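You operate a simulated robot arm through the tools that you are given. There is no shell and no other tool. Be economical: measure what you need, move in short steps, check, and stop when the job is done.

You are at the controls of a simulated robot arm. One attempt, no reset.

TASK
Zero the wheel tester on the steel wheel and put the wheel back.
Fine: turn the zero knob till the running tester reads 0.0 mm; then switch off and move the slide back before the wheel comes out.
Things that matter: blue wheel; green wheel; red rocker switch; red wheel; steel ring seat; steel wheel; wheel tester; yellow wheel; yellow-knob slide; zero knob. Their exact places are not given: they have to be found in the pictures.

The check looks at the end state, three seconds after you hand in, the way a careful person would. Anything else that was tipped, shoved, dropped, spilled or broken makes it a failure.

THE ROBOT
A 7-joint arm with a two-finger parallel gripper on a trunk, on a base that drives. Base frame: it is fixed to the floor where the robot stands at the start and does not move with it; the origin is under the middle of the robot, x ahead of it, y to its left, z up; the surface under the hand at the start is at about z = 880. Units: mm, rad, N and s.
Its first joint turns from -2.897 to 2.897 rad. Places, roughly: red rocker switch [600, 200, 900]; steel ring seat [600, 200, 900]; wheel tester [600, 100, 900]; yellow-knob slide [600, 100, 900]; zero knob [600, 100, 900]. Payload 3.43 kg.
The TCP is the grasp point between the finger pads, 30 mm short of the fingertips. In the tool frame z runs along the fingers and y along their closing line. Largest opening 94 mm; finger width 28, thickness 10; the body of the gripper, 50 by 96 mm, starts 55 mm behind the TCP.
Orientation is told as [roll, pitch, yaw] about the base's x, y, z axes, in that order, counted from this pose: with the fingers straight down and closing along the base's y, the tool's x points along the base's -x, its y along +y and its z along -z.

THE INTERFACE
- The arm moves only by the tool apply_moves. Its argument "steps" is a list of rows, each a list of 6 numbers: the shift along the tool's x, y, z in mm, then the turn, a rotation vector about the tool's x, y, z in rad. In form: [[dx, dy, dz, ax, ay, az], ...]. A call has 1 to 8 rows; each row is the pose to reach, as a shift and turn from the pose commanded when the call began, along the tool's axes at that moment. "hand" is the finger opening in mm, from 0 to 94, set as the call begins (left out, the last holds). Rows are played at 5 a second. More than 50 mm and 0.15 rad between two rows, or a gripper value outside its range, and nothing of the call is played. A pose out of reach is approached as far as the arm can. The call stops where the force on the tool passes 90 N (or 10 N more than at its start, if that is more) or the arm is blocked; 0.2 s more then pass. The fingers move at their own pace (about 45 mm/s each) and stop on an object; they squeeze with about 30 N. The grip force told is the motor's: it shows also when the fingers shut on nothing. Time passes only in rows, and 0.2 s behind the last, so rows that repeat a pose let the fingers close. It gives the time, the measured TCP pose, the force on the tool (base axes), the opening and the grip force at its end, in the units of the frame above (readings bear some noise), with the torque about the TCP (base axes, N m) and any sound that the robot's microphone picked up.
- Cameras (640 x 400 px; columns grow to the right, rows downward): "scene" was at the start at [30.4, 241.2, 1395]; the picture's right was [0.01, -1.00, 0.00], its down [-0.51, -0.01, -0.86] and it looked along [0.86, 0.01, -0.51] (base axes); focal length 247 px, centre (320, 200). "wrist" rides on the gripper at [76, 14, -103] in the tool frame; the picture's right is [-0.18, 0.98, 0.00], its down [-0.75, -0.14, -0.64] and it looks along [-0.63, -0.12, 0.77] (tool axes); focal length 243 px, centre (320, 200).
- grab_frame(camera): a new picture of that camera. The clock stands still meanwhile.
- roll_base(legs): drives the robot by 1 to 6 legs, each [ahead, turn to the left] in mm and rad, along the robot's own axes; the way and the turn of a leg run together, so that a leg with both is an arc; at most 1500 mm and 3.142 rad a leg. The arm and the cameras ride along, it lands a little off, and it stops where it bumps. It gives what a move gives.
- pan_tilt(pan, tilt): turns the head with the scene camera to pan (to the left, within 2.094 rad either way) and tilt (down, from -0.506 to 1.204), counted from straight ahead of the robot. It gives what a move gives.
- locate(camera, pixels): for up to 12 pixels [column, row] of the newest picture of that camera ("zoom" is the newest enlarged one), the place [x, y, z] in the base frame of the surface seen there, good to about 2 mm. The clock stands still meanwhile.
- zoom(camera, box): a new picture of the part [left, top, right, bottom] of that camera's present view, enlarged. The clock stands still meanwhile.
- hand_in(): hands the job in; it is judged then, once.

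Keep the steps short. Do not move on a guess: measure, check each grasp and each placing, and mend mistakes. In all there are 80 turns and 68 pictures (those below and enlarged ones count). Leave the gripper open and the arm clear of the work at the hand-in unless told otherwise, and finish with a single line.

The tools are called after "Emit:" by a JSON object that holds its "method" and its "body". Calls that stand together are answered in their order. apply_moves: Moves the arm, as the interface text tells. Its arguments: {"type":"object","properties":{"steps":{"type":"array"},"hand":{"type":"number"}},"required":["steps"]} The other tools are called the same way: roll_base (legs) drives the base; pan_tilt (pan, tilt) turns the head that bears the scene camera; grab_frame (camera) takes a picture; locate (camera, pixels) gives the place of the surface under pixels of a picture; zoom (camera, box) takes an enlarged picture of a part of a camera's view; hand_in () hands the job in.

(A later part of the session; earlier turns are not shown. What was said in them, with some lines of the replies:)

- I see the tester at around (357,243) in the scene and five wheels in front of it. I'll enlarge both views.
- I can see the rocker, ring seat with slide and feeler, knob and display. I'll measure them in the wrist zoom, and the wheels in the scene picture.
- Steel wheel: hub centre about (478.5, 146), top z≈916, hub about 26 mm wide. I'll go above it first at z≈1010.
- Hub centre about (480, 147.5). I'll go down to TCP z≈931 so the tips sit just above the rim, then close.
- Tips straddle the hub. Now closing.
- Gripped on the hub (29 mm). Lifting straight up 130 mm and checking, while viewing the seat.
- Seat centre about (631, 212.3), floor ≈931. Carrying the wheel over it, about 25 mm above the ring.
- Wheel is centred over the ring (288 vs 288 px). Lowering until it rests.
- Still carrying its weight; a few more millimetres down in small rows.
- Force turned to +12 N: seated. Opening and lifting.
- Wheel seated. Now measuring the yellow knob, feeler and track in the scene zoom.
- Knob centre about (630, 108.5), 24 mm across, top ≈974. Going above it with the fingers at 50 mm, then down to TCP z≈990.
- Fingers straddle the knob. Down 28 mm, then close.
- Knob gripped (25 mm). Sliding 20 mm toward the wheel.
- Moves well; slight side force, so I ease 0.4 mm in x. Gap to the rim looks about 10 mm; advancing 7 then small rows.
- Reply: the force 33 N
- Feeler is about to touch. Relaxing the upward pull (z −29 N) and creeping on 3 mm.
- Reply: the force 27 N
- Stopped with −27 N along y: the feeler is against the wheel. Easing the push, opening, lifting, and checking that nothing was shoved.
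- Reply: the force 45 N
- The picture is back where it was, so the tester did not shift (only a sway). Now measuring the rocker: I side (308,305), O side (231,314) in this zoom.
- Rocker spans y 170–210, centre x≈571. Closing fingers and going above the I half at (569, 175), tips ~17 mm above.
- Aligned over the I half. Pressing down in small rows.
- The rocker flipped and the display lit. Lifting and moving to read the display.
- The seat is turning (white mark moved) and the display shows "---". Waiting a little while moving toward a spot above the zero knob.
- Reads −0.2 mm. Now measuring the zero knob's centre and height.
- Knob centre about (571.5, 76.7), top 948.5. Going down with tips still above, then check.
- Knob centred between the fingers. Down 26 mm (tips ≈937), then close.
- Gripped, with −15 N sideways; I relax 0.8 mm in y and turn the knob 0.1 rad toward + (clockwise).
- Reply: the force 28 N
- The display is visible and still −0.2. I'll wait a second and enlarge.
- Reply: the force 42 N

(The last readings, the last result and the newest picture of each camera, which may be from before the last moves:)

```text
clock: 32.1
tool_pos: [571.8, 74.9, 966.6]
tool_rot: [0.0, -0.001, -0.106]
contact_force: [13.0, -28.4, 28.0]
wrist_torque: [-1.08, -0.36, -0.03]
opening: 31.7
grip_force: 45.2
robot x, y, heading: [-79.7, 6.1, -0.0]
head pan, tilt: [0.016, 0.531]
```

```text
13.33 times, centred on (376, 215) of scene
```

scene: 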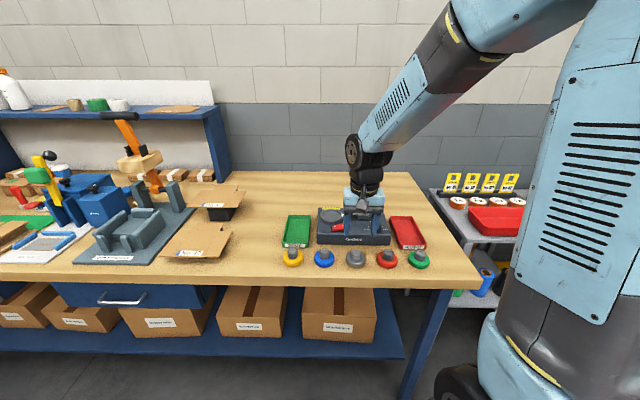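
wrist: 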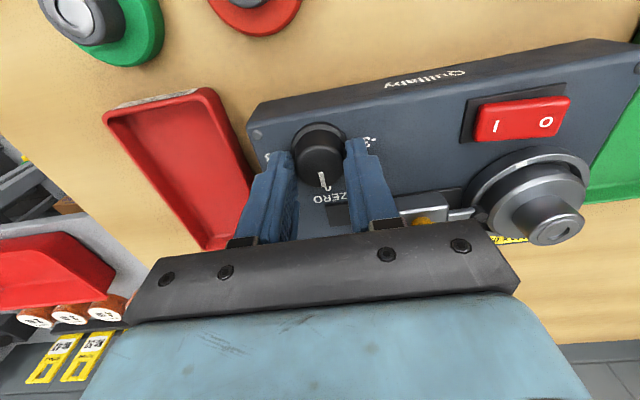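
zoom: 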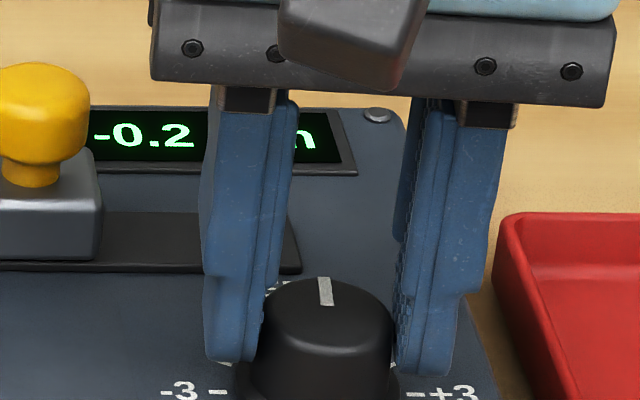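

Side and lift forces build up (−28, +28 N), so the grip is off-centre and may have slipped. I'll open and look at the pointer before gripping again.

Emit:
{"method": "apply_moves", "body": {"steps": [[0, 0, 0, 0, 0, 0], [0, 0, 0, 0, 0, 0], [0, 0, 0, 0, 0, 0]], "hand": 55}}

Emit:
{"method": "zoom", "body": {"camera": "scene", "box": [352, 200, 400, 230]}}

Emit:
{"method": "zoom", "body": {"camera": "wrist", "box": [240, 90, 400, 190]}}

```text
clock: 32.9
tool_pos: [572.7, 78.0, 965.4]
tool_rot: [0.001, 0.001, -0.104]
contact_force: [-0.5, 0.9, 0.0]
wrist_torque: [-0.02, -0.04, 0.02]
opening: 55.0
grip_force: 0.1
robot x, y, heading: [-82.7, 5.0, 0.004]
head pan, tilt: [0.016, 0.531]
```

```text
13.33 times, centred on (376, 215) of scene
```

zoom: 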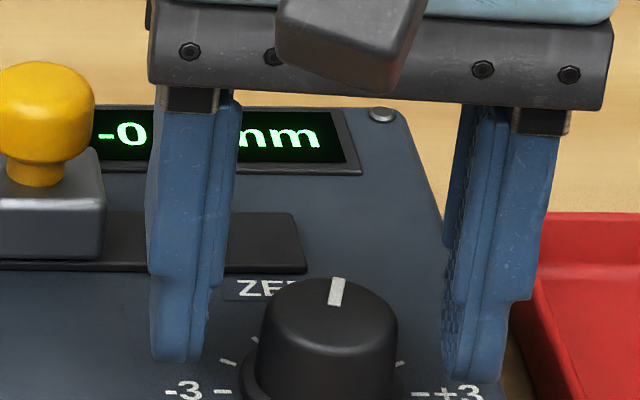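

```text
4.00 times, centred on (320, 140) of wrist
```

zoom: 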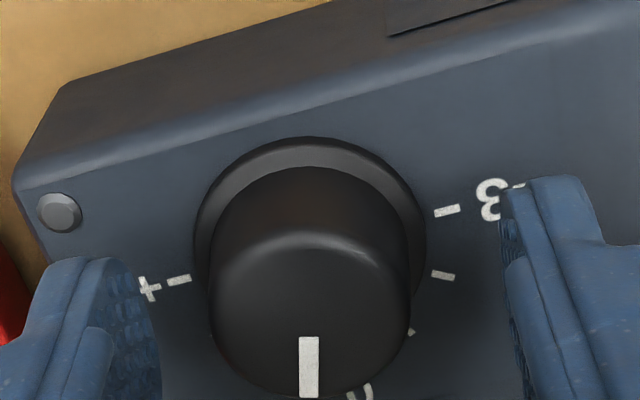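

The knob did turn a bit clockwise. The grip was ~2.5 mm off in y; I shift −2.3 mm, 1 mm up, and close again to read the display.

Emit:
{"method": "apply_moves", "body": {"steps": [[0, -2.3, -1, 0, 0, 0], [0, -2.3, -1, 0, 0, 0]]}}

Emit:
{"method": "apply_moves", "body": {"steps": [[0, 0, 0, 0, 0, 0], [0, 0, 0, 0, 0, 0], [0, 0, 0, 0, 0, 0], [0, 0, 0, 0, 0, 0], [0, 0, 0, 0, 0, 0]], "hand": 15}}

Emit:
{"method": "zoom", "body": {"camera": "scene", "box": [352, 200, 400, 230]}}

```text
clock: 33.5
tool_pos: [572.5, 74.7, 966.1]
tool_rot: [0.0, 0.0, -0.106]
contact_force: [0.5, 0.2, 0.8]
wrist_torque: [0.01, -0.02, -0.01]
opening: 55.0
grip_force: 0.1
robot x, y, heading: [-80.4, 0.3, -0.001]
head pan, tilt: [0.016, 0.531]
```

```text
clock: 34.7
tool_pos: [573.2, 75.5, 966.5]
tool_rot: [0.001, -0.001, -0.105]
contact_force: [-0.5, 10.8, -0.2]
wrist_torque: [0.37, 0.1, -0.02]
opening: 31.4
grip_force: 44.8
robot x, y, heading: [-84.1, 6.3, 0.003]
head pan, tilt: [0.016, 0.531]
```

```text
13.33 times, centred on (376, 215) of scene
```

zoom: 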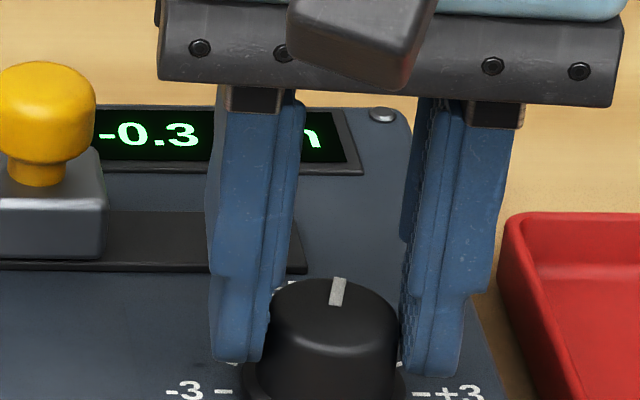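

Now −0.3, so clockwise lowers it. Turning counter-clockwise 0.3 rad, y eased by +0.8 mm.

Emit:
{"method": "apply_moves", "body": {"steps": [[0, 0.8, 0, 0, 0, 0], [0, 0.8, 0, 0, 0, -0.1], [0, 0.8, 0, 0, 0, -0.2], [0, 0.8, 0, 0, 0, -0.3], [0, 0.8, 0, 0, 0, -0.3], [0, 0.8, 0, 0, 0, -0.3], [0, 0.8, 0, 0, 0, -0.3], [0, 0.8, 0, 0, 0, -0.3]]}}

Emit:
{"method": "zoom", "body": {"camera": "scene", "box": [352, 200, 400, 230]}}

```text
clock: 36.5
tool_pos: [572.1, 76.1, 965.8]
tool_rot: [0.0, 0.003, 0.195]
contact_force: [-0.9, 10.3, -2.7]
wrist_torque: [0.31, 0.06, -0.01]
opening: 31.9
grip_force: 45.0
robot x, y, heading: [-80.3, 6.7, 0.0]
head pan, tilt: [0.016, 0.531]
```

```text
13.33 times, centred on (376, 215) of scene
```

zoom: 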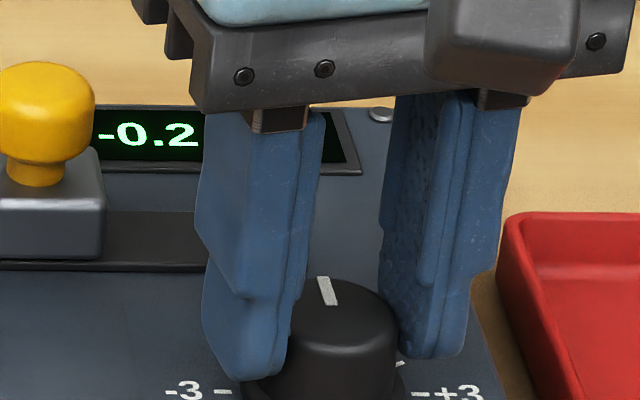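

−0.2 now. Continuing counter-clockwise 0.6 rad.

Emit:
{"method": "apply_moves", "body": {"steps": [[0, 0.5, 0, 0, 0, -0.12], [0, 0.5, 0, 0, 0, -0.24], [0, 0.5, 0, 0, 0, -0.36], [0, 0.5, 0, 0, 0, -0.48], [0, 0.5, 0, 0, 0, -0.6], [0, 0.5, 0, 0, 0, -0.6], [0, 0.5, 0, 0, 0, -0.6], [0, 0.5, 0, 0, 0, -0.6]]}}

Emit:
{"method": "zoom", "body": {"camera": "scene", "box": [352, 200, 400, 230]}}

```text
clock: 38.3
tool_pos: [573.1, 76.0, 967.3]
tool_rot: [0.0, 0.002, 0.794]
contact_force: [6.5, -2.4, 8.5]
wrist_torque: [-0.22, 0.0, 0.02]
opening: 31.8
grip_force: 44.8
robot x, y, heading: [-79.0, 5.5, 0.001]
head pan, tilt: [0.016, 0.531]
```

```text
13.33 times, centred on (376, 215) of scene
```

zoom: 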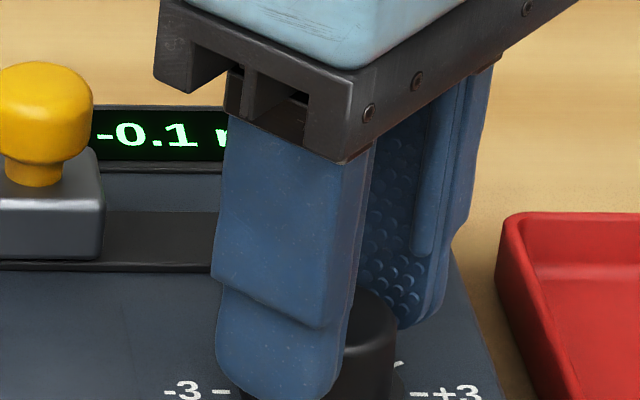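

−0.1 now. Another 0.3 rad.

Emit:
{"method": "apply_moves", "body": {"steps": [[0, 0, 0, 0, 0, -0.1], [0, 0, 0, 0, 0, -0.2], [0, 0, 0, 0, 0, -0.3], [0, 0, 0, 0, 0, -0.3], [0, 0, 0, 0, 0, -0.3], [0, 0, 0, 0, 0, -0.3]]}}

Emit:
{"method": "zoom", "body": {"camera": "scene", "box": [352, 200, 400, 230]}}

```text
clock: 39.7
tool_pos: [572.7, 76.2, 967.4]
tool_rot: [0.002, 0.0, 1.095]
contact_force: [3.5, -6.3, -5.2]
wrist_torque: [0.09, -0.34, 0.0]
opening: 31.7
grip_force: 45.0
robot x, y, heading: [-78.2, 2.2, -0.001]
head pan, tilt: [0.016, 0.531]
```

```text
13.33 times, centred on (376, 215) of scene
```

zoom: 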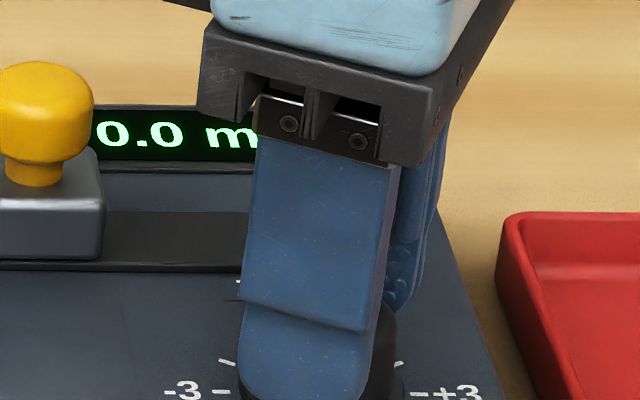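

Reads 0.0. To be safely in the middle of the 0.0 band (about 0.52 rad per 0.1 mm), 0.17 rad more.

Emit:
{"method": "apply_moves", "body": {"steps": [[0, 0, 0, 0, 0, -0.09], [0, 0, 0, 0, 0, -0.17], [0, 0, 0, 0, 0, -0.17], [0, 0, 0, 0, 0, -0.17], [0, 0, 0, 0, 0, -0.17], [0, 0, 0, 0, 0, -0.17]]}}

Emit:
{"method": "apply_moves", "body": {"steps": [[0, 0, 0, 0, 0, 0], [0, 0, 0, 0, 0, 0], [0, 0, -30, 0, 0, 0], [0, 0, -70, 0, 0, 0], [0, 0, -110, 0, 0, 0], [0, 0, -140, 0, 0, 0], [0, 0, -140, 0, 0, 0]], "hand": 55}}

Emit:
{"method": "zoom", "body": {"camera": "scene", "box": [312, 195, 400, 250]}}

```text
clock: 41.1
tool_pos: [573.4, 75.9, 966.2]
tool_rot: [0.001, 0.0, 1.265]
contact_force: [4.6, -5.2, -1.3]
wrist_torque: [0.04, -0.19, 0.01]
opening: 31.6
grip_force: 44.7
robot x, y, heading: [-80.2, 6.9, 0.001]
head pan, tilt: [0.016, 0.531]
```

```text
clock: 42.7
tool_pos: [570.7, 75.5, 1106.9]
tool_rot: [0.001, 0.0, 1.265]
contact_force: [0.4, -0.8, 0.6]
wrist_torque: [-0.02, -0.01, 0.02]
opening: 55.1
grip_force: 0.0
robot x, y, heading: [-81.0, 5.3, -0.001]
head pan, tilt: [0.016, 0.531]
```

```text
7.27 times, centred on (356, 222) of scene
```

zoom: 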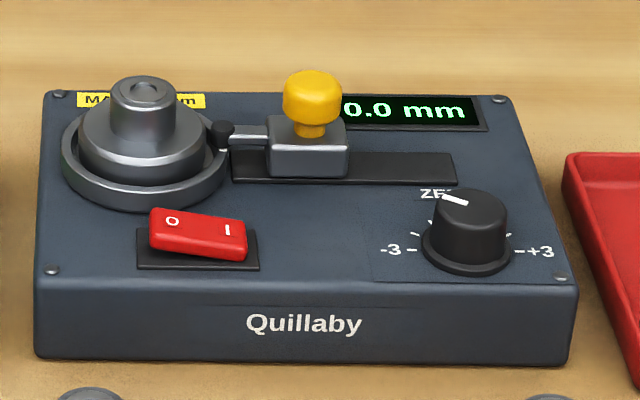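

Running tester reads 0.0 mm with the hand away. Turning the hand back to yaw ≈0 and closing it for the switch.

Emit:
{"method": "apply_moves", "body": {"steps": [[0, 0, 0, 0, 0, 0.149], [0, 0, 0, 0, 0, 0.298], [0, 0, 0, 0, 0, 0.447], [0, 0, 0, 0, 0, 0.596], [0, 0, 0, 0, 0, 0.745], [0, 0, 0, 0, 0, 0.894], [0, 0, 0, 0, 0, 1.043], [0, 0, 0, 0, 0, 1.19]], "hand": 0}}

Emit:
{"method": "apply_moves", "body": {"steps": [[0, 0, 0, 0, 0, 0.074], [0, 0, 0, 0, 0, 0.074]]}}

Emit:
{"method": "zoom", "body": {"camera": "scene", "box": [312, 195, 400, 250]}}

```text
clock: 44.5
tool_pos: [571.7, 77.0, 1107.9]
tool_rot: [0.0, -0.001, 0.073]
contact_force: [-0.4, -0.3, -0.3]
wrist_torque: [-0.02, 0.06, -0.03]
opening: 0.2
grip_force: 30.3
robot x, y, heading: [-79.9, 4.0, -0.0]
head pan, tilt: [0.016, 0.531]
```

```text
clock: 45.1
tool_pos: [572.4, 76.1, 1106.8]
tool_rot: [0.001, 0.001, 0.0]
contact_force: [-0.7, -0.1, 0.9]
wrist_torque: [-0.02, 0.03, -0.01]
opening: 0.1
grip_force: 30.1
robot x, y, heading: [-81.0, 8.9, -0.005]
head pan, tilt: [0.016, 0.531]
```

```text
7.27 times, centred on (356, 222) of scene
```

zoom: 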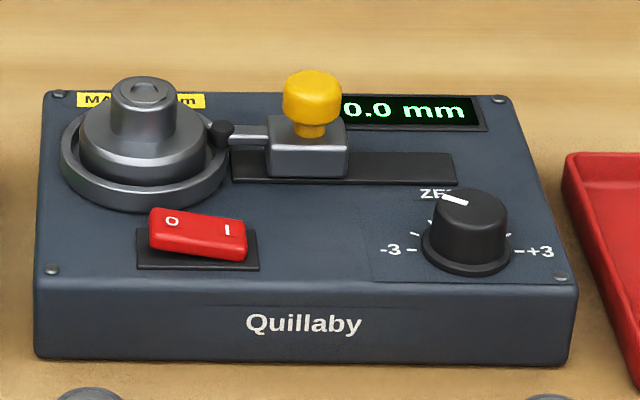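

Steady 0.0 mm. Now over the O half of the rocker: target (569, 204), tips about 20 mm above.

Emit:
{"method": "apply_moves", "body": {"steps": [[1, 45, 0, 0, 0, 0], [2.5, 90, 0, 0, 0, 0], [2.5, 128, 0, 0, 0, 0], [2.5, 128, 45, 0, 0, 0], [2.5, 128, 90, 0, 0, 0], [2.5, 128, 117, 0, 0, 0], [2.5, 128, 117, 0, 0, 0]]}}

Emit:
{"method": "zoom", "body": {"camera": "scene", "box": [304, 180, 400, 240]}}

```text
clock: 46.7
tool_pos: [569.8, 205.5, 989.5]
tool_rot: [0.001, -0.001, 0.001]
contact_force: [-0.1, -0.5, 0.3]
wrist_torque: [-0.01, 0.01, 0.0]
opening: 0.0
grip_force: 30.4
robot x, y, heading: [-82.8, 6.6, 0.002]
head pan, tilt: [0.016, 0.531]
```

```text
6.67 times, centred on (352, 210) of scene
```

zoom: 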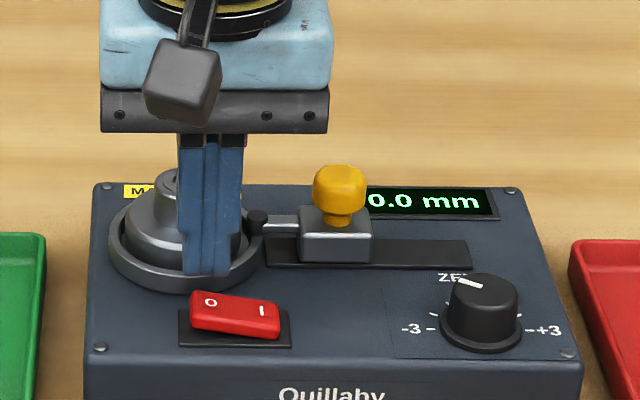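

Lined up over O (211,300). Pressing down.

Emit:
{"method": "apply_moves", "body": {"steps": [[0.5, -1, 12, 0, 0, 0], [0.5, -1, 17, 0, 0, 0], [0.5, -1, 19, 0, 0, 0], [0.5, -1, 21, 0, 0, 0], [0.5, -1, 23, 0, 0, 0], [0.5, -1, 23, 0, 0, 0]]}}

Emit:
{"method": "apply_moves", "body": {"steps": [[0, 0, -20, 0, 0, 0], [0, 0, -60, 0, 0, 0], [0, 0, -100, 0, 0, 0], [0, 0, -130, 0, 0, 0], [0, 0, -130, 0, 0, 0]]}}

Emit:
{"method": "zoom", "body": {"camera": "scene", "box": [312, 195, 400, 250]}}

```text
clock: 48.1
tool_pos: [570.4, 202.7, 967.4]
tool_rot: [-0.001, 0.0, 0.002]
contact_force: [-0.5, 5.0, 8.9]
wrist_torque: [0.06, 0.11, -0.03]
opening: 0.1
grip_force: 29.5
robot x, y, heading: [-80.3, 5.5, 0.003]
head pan, tilt: [0.016, 0.531]
```

```text
clock: 49.3
tool_pos: [570.8, 201.0, 1098.9]
tool_rot: [0.002, 0.0, 0.0]
contact_force: [0.0, -0.5, -1.0]
wrist_torque: [0.0, 0.03, -0.01]
opening: 0.0
grip_force: 29.8
robot x, y, heading: [-81.5, 4.0, 0.003]
head pan, tilt: [0.016, 0.531]
```

```text
7.27 times, centred on (356, 222) of scene
```

zoom: 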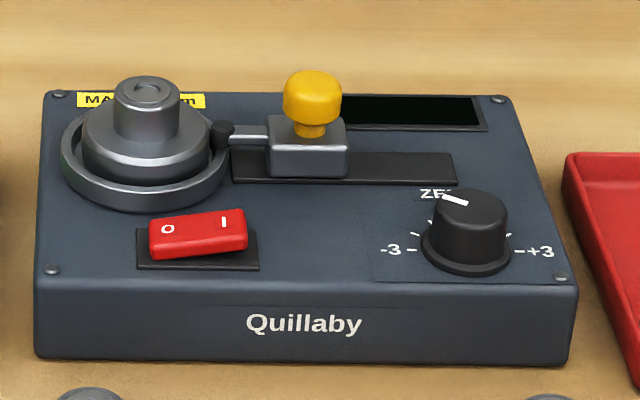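

Off: display dark, O down. Now back to the yellow knob at about (629.5, 138.5), fingers at 50 mm.

Emit:
{"method": "apply_moves", "body": {"steps": [[-20, -21, 0, 0, 0, 0], [-40, -42, 0, 0, 0, 0], [-59, -63, 0, 0, 0, 0], [-59, -63, 40, 0, 0, 0], [-59, -63, 80, 0, 0, 0], [-59, -63, 80, 0, 0, 0]], "hand": 50}}

Emit:
{"method": "zoom", "body": {"camera": "scene", "box": [304, 170, 416, 240]}}

Emit:
{"method": "zoom", "body": {"camera": "wrist", "box": [220, 60, 460, 210]}}

```text
clock: 50.7
tool_pos: [630.6, 138.8, 1017.0]
tool_rot: [-0.001, 0.001, -0.001]
contact_force: [-0.7, -0.4, 0.6]
wrist_torque: [-0.01, -0.08, -0.01]
opening: 50.0
grip_force: 0.1
robot x, y, heading: [-80.4, 5.2, 0.004]
head pan, tilt: [0.016, 0.531]
```

```text
5.71 times, centred on (360, 205) of scene
```

zoom: 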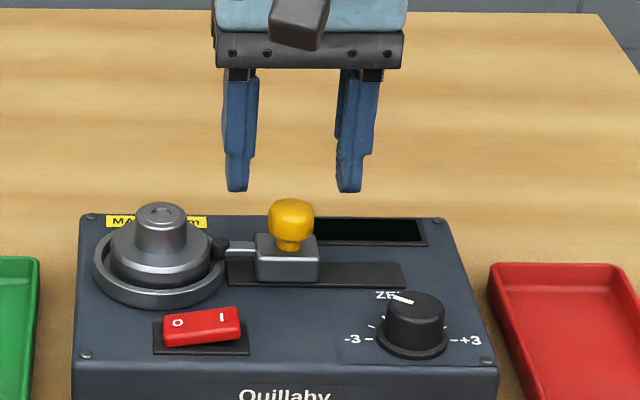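

```text
2.67 times, centred on (340, 135) of wrist
```

zoom: 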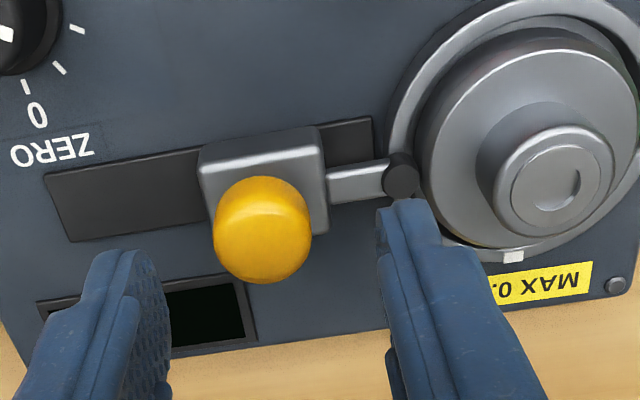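

Straddling. Down 27 mm and close.

Emit:
{"method": "apply_moves", "body": {"steps": [[0, 0, 15, 0, 0, 0], [0, 0, 27, 0, 0, 0], [0, 0, 27, 0, 0, 0]]}}

Emit:
{"method": "apply_moves", "body": {"steps": [[0, 0, 0, 0, 0, 0], [0, 0, 0, 0, 0, 0], [0, 0, 0, 0, 0, 0], [0, 0, 0, 0, 0, 0]], "hand": 12}}

Emit:
{"method": "apply_moves", "body": {"steps": [[0, -6, 0, 0, 0, 0], [0, -12, 0, 0, 0, 0], [0, -18, 0, 0, 0, 0], [0, -24, 0, 0, 0, 0], [0, -28, 0, 0, 0, 0], [0, -28, 0, 0, 0, 0]]}}

Emit:
{"method": "zoom", "body": {"camera": "scene", "box": [304, 170, 416, 240]}}

```text
clock: 51.5
tool_pos: [629.9, 139.5, 989.3]
tool_rot: [0.001, 0.0, 0.0]
contact_force: [-0.1, -0.1, -0.7]
wrist_torque: [0.03, 0.0, -0.02]
opening: 49.8
grip_force: 0.1
robot x, y, heading: [-76.4, 6.5, -0.001]
head pan, tilt: [0.016, 0.531]
```

```text
clock: 52.5
tool_pos: [629.5, 137.4, 989.8]
tool_rot: [0.0, 0.001, 0.0]
contact_force: [-1.2, -15.2, -1.7]
wrist_torque: [-0.1, 0.06, -0.02]
opening: 25.0
grip_force: 44.4
robot x, y, heading: [-78.6, 4.1, 0.003]
head pan, tilt: [0.016, 0.531]
```

```text
clock: 53.9
tool_pos: [628.2, 112.7, 990.8]
tool_rot: [-0.002, 0.004, 0.002]
contact_force: [-7.2, -0.4, -14.0]
wrist_torque: [0.37, 0.33, 0.0]
opening: 25.2
grip_force: 45.1
robot x, y, heading: [-79.7, 5.9, 0.001]
head pan, tilt: [0.016, 0.531]
```

```text
5.71 times, centred on (360, 205) of scene
```

zoom: 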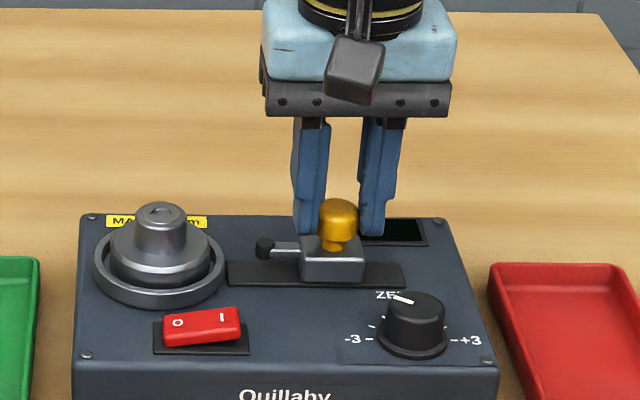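

About 3 mm short of where it began (feeler at 264 vs 272 px). Moving 3.5 mm more and then watching for the stop.

Emit:
{"method": "apply_moves", "body": {"steps": [[0.3, -1.5, 0.5, 0, 0, 0], [0.3, -3, 0.5, 0, 0, 0], [0.3, -4, 0.5, 0, 0, 0], [0.3, -4, 0.5, 0, 0, 0]]}}

Emit:
{"method": "apply_moves", "body": {"steps": [[0, 0, 0, 0, 0, 0], [0, 0, 0, 0, 0, 0], [0, 0, -30, 0, 0, 0], [0, 0, -70, 0, 0, 0], [0, 0, -110, 0, 0, 0], [0, 0, -110, 0, 0, 0]], "hand": 46}}

Emit:
{"method": "zoom", "body": {"camera": "scene", "box": [304, 195, 400, 255]}}

```text
clock: 54.9
tool_pos: [629.6, 108.0, 989.9]
tool_rot: [0.0, -0.003, 0.001]
contact_force: [3.1, -0.1, -2.3]
wrist_torque: [-0.31, -0.27, 0.07]
opening: 25.0
grip_force: 45.1
robot x, y, heading: [-79.6, 7.1, -0.001]
head pan, tilt: [0.016, 0.531]
```

```text
clock: 56.3
tool_pos: [627.9, 108.2, 1100.2]
tool_rot: [0.0, 0.001, 0.001]
contact_force: [0.0, -0.5, -0.1]
wrist_torque: [-0.03, 0.02, -0.01]
opening: 46.1
grip_force: 0.0
robot x, y, heading: [-80.7, 3.3, -0.001]
head pan, tilt: [0.016, 0.531]
```

```text
6.67 times, centred on (352, 225) of scene
```

zoom: 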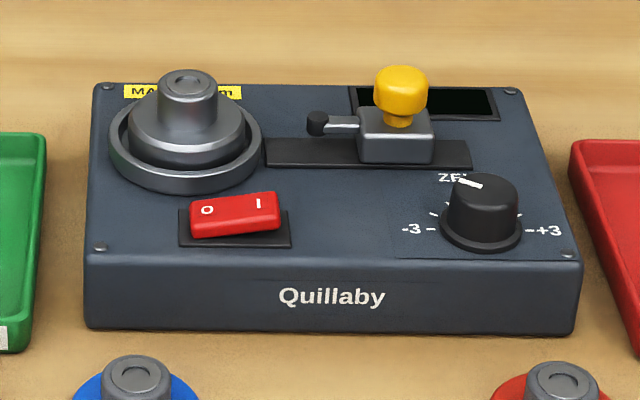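

Slide is exactly as at the start. Now the wheel: measuring its hub in the seat.

Emit:
{"method": "locate", "body": {"camera": "zoom", "pixels": [[187, 83], [161, 84], [214, 84], [187, 71], [187, 97], [131, 130], [243, 130], [185, 150]]}}

```text
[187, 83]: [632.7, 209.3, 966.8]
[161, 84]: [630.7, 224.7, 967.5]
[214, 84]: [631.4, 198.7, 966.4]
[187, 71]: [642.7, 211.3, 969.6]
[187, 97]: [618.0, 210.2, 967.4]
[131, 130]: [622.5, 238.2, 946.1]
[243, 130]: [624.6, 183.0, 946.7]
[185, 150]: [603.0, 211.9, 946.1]
```

Hub centre about (630.5, 211). Going above at z≈1015 with fingers at 60 mm...

Emit:
{"method": "apply_moves", "body": {"steps": [[-1, 45, 0, 0, 0, 0], [-2, 90, 0, 0, 0, 0], [-2, 103, 0, 0, 0, 0], [-2, 103, 45, 0, 0, 0], [-2, 103, 80, 0, 0, 0], [-2, 103, 80, 0, 0, 0]], "hand": 55}}

Emit:
{"method": "zoom", "body": {"camera": "scene", "box": [296, 170, 376, 220]}}

```text
clock: 57.7
tool_pos: [629.3, 212.1, 1019.5]
tool_rot: [0.0, 0.002, -0.001]
contact_force: [-0.2, -0.3, 0.2]
wrist_torque: [0.0, 0.03, -0.01]
opening: 55.0
grip_force: 0.0
robot x, y, heading: [-80.9, 6.2, -0.001]
head pan, tilt: [0.016, 0.531]
```

```text
8.00 times, centred on (336, 195) of scene
```

zoom: 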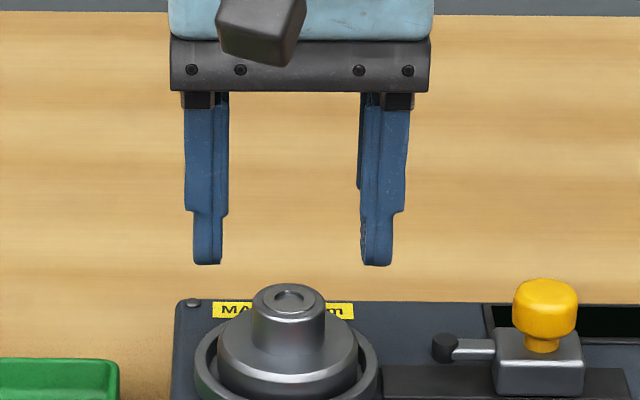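

Centred over the hub. Down 35 mm, close, then lift gently.

Emit:
{"method": "apply_moves", "body": {"steps": [[-1.5, 0, 18, 0, 0, 0], [-1.5, 0, 34.5, 0, 0, 0], [-1.5, 0, 34.5, 0, 0, 0]]}}

Emit:
{"method": "apply_moves", "body": {"steps": [[0, 0, 0, 0, 0, 0], [0, 0, 0, 0, 0, 0], [0, 0, 0, 0, 0, 0], [0, 0, 0, 0, 0, 0]], "hand": 10}}

Emit:
{"method": "apply_moves", "body": {"steps": [[0, 0, -6, 0, 0, 0], [0, 0, -15, 0, 0, 0], [0, 0, -40, 0, 0, 0], [0, 0, -80, 0, 0, 0], [0, 0, -80, 0, 0, 0]]}}

Emit:
{"method": "zoom", "body": {"camera": "scene", "box": [280, 160, 440, 280]}}

```text
clock: 58.5
tool_pos: [632.2, 211.3, 985.3]
tool_rot: [-0.001, 0.001, -0.001]
contact_force: [0.4, -0.7, -0.3]
wrist_torque: [0.02, -0.03, 0.0]
opening: 54.9
grip_force: 0.1
robot x, y, heading: [-81.0, 6.0, 0.004]
head pan, tilt: [0.016, 0.531]
```

```text
clock: 59.5
tool_pos: [630.5, 211.1, 984.4]
tool_rot: [-0.001, 0.0, 0.001]
contact_force: [0.2, 0.9, 1.1]
wrist_torque: [0.12, -0.02, 0.02]
opening: 29.0
grip_force: 30.1
robot x, y, heading: [-83.5, 4.9, 0.001]
head pan, tilt: [0.016, 0.531]
```

```text
clock: 60.7
tool_pos: [632.0, 211.5, 1064.8]
tool_rot: [0.001, 0.0, 0.001]
contact_force: [0.1, -0.4, -2.9]
wrist_torque: [-0.01, 0.0, -0.01]
opening: 29.0
grip_force: 30.0
robot x, y, heading: [-79.6, 3.6, 0.001]
head pan, tilt: [0.016, 0.531]
```

```text
3.33 times, centred on (360, 220) of scene
```

zoom: 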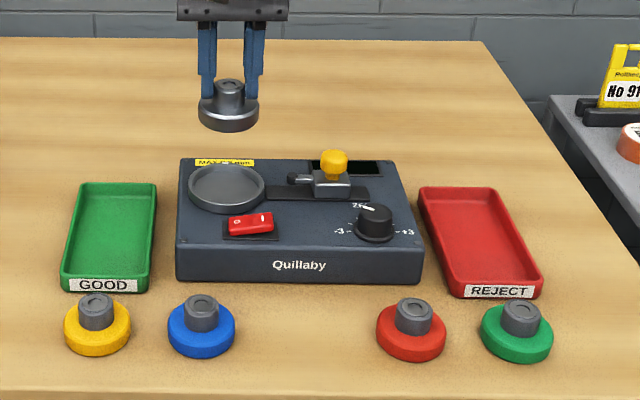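

Wheel out. Carrying it back to (479.5, 147.5) and down to ~25 mm above the table.

Emit:
{"method": "apply_moves", "body": {"steps": [[40, -17, 0, 0, 0, 0], [80, -34, 0, 0, 0, 0], [120, -51, 0, 0, 0, 0], [151.5, -63.5, 0, 0, 0, 0], [151.5, -63.5, 40, 0, 0, 0], [151.5, -63.5, 80, 0, 0, 0], [151.5, -63.5, 112, 0, 0, 0], [151.5, -63.5, 112, 0, 0, 0]]}}

Emit:
{"method": "zoom", "body": {"camera": "scene", "box": [280, 180, 440, 280]}}

```text
clock: 62.5
tool_pos: [479.4, 147.7, 952.4]
tool_rot: [-0.001, 0.0, 0.0]
contact_force: [-0.5, 0.2, -3.2]
wrist_torque: [-0.02, 0.01, 0.01]
opening: 29.2
grip_force: 29.5
robot x, y, heading: [-78.0, 4.5, -0.0]
head pan, tilt: [0.016, 0.531]
```

```text
4.00 times, centred on (360, 230) of scene
```

zoom: 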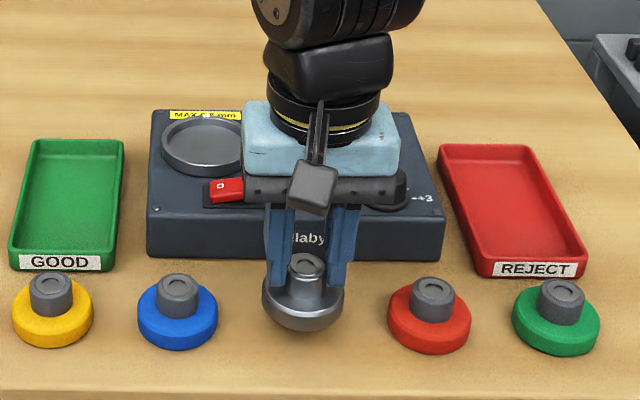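

In the row between blue and red. Lowering to contact (expected TCP ≈933).

Emit:
{"method": "apply_moves", "body": {"steps": [[0, 0, 10, 0, 0, 0], [0, 0, 16, 0, 0, 0], [0, 0, 17.5, 0, 0, 0], [0, 0, 18.5, 0, 0, 0], [0, 0, 19.3, 0, 0, 0], [0, 0, 19.3, 0, 0, 0]]}}

```text
clock: 63.9
tool_pos: [478.1, 147.5, 933.8]
tool_rot: [0.001, -0.001, 0.0]
contact_force: [-2.6, 3.5, 16.0]
wrist_torque: [0.07, 0.41, -0.02]
opening: 29.4
grip_force: 29.6
robot x, y, heading: [-79.6, 7.4, -0.002]
head pan, tilt: [0.016, 0.531]
```

On the table (+16 N). Easing 1 mm, opening, and lifting clear.

Emit:
{"method": "apply_moves", "body": {"steps": [[0, 0, -1.2, 0, 0, 0], [0, 0, -1.2, 0, 0, 0], [0, 0, -1.2, 0, 0, 0], [0, 0, -30, 0, 0, 0], [0, 0, -75, 0, 0, 0], [0, 0, -120, 0, 0, 0], [0, 0, -165, 0, 0, 0], [0, 0, -210, 0, 0, 0]], "hand": 60}}

Emit:
{"method": "zoom", "body": {"camera": "scene", "box": [280, 180, 440, 280]}}

```text
clock: 65.7
tool_pos: [478.5, 147.2, 1142.9]
tool_rot: [0.001, 0.001, 0.001]
contact_force: [0.3, -0.9, 0.6]
wrist_torque: [0.01, 0.0, -0.02]
opening: 60.0
grip_force: 0.1
robot x, y, heading: [-80.2, 5.1, 0.005]
head pan, tilt: [0.016, 0.531]
```

```text
4.00 times, centred on (360, 230) of scene
```

zoom: 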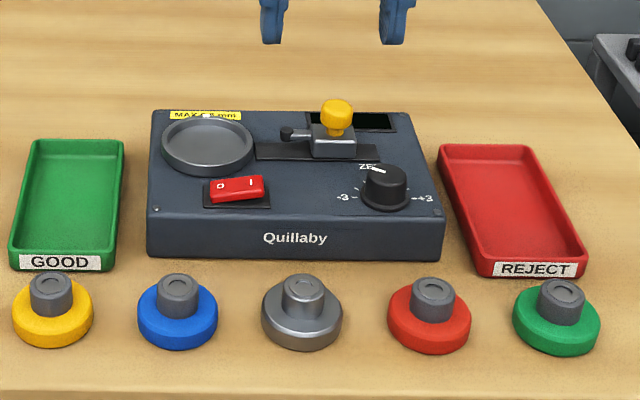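

The steel wheel stands in its old place, the tester is off, the slide is back, and nothing else has moved. Opening the hand and handing in.

Emit:
{"method": "apply_moves", "body": {"steps": [[0, 0, -40, 0, 0, 0], [0, 0, -60, 0, 0, 0], [0, 0, -60, 0, 0, 0]], "hand": 94}}

Emit:
{"method": "hand_in", "body": {}}

```text
clock: 66.5
tool_pos: [479.3, 146.7, 1202.3]
tool_rot: [0.0, 0.001, -0.001]
contact_force: [0.0, -0.5, 1.5]
wrist_torque: [0.0, 0.01, -0.02]
opening: 93.9
grip_force: 0.0
robot x, y, heading: [-81.3, 3.7, 0.004]
head pan, tilt: [0.016, 0.531]
```

```text
The job is handed in.
```

The tester read 0.0 mm while running on the steel wheel; it is now switched off with the slide moved back, the wheel is back in its place, and the job is handed in.
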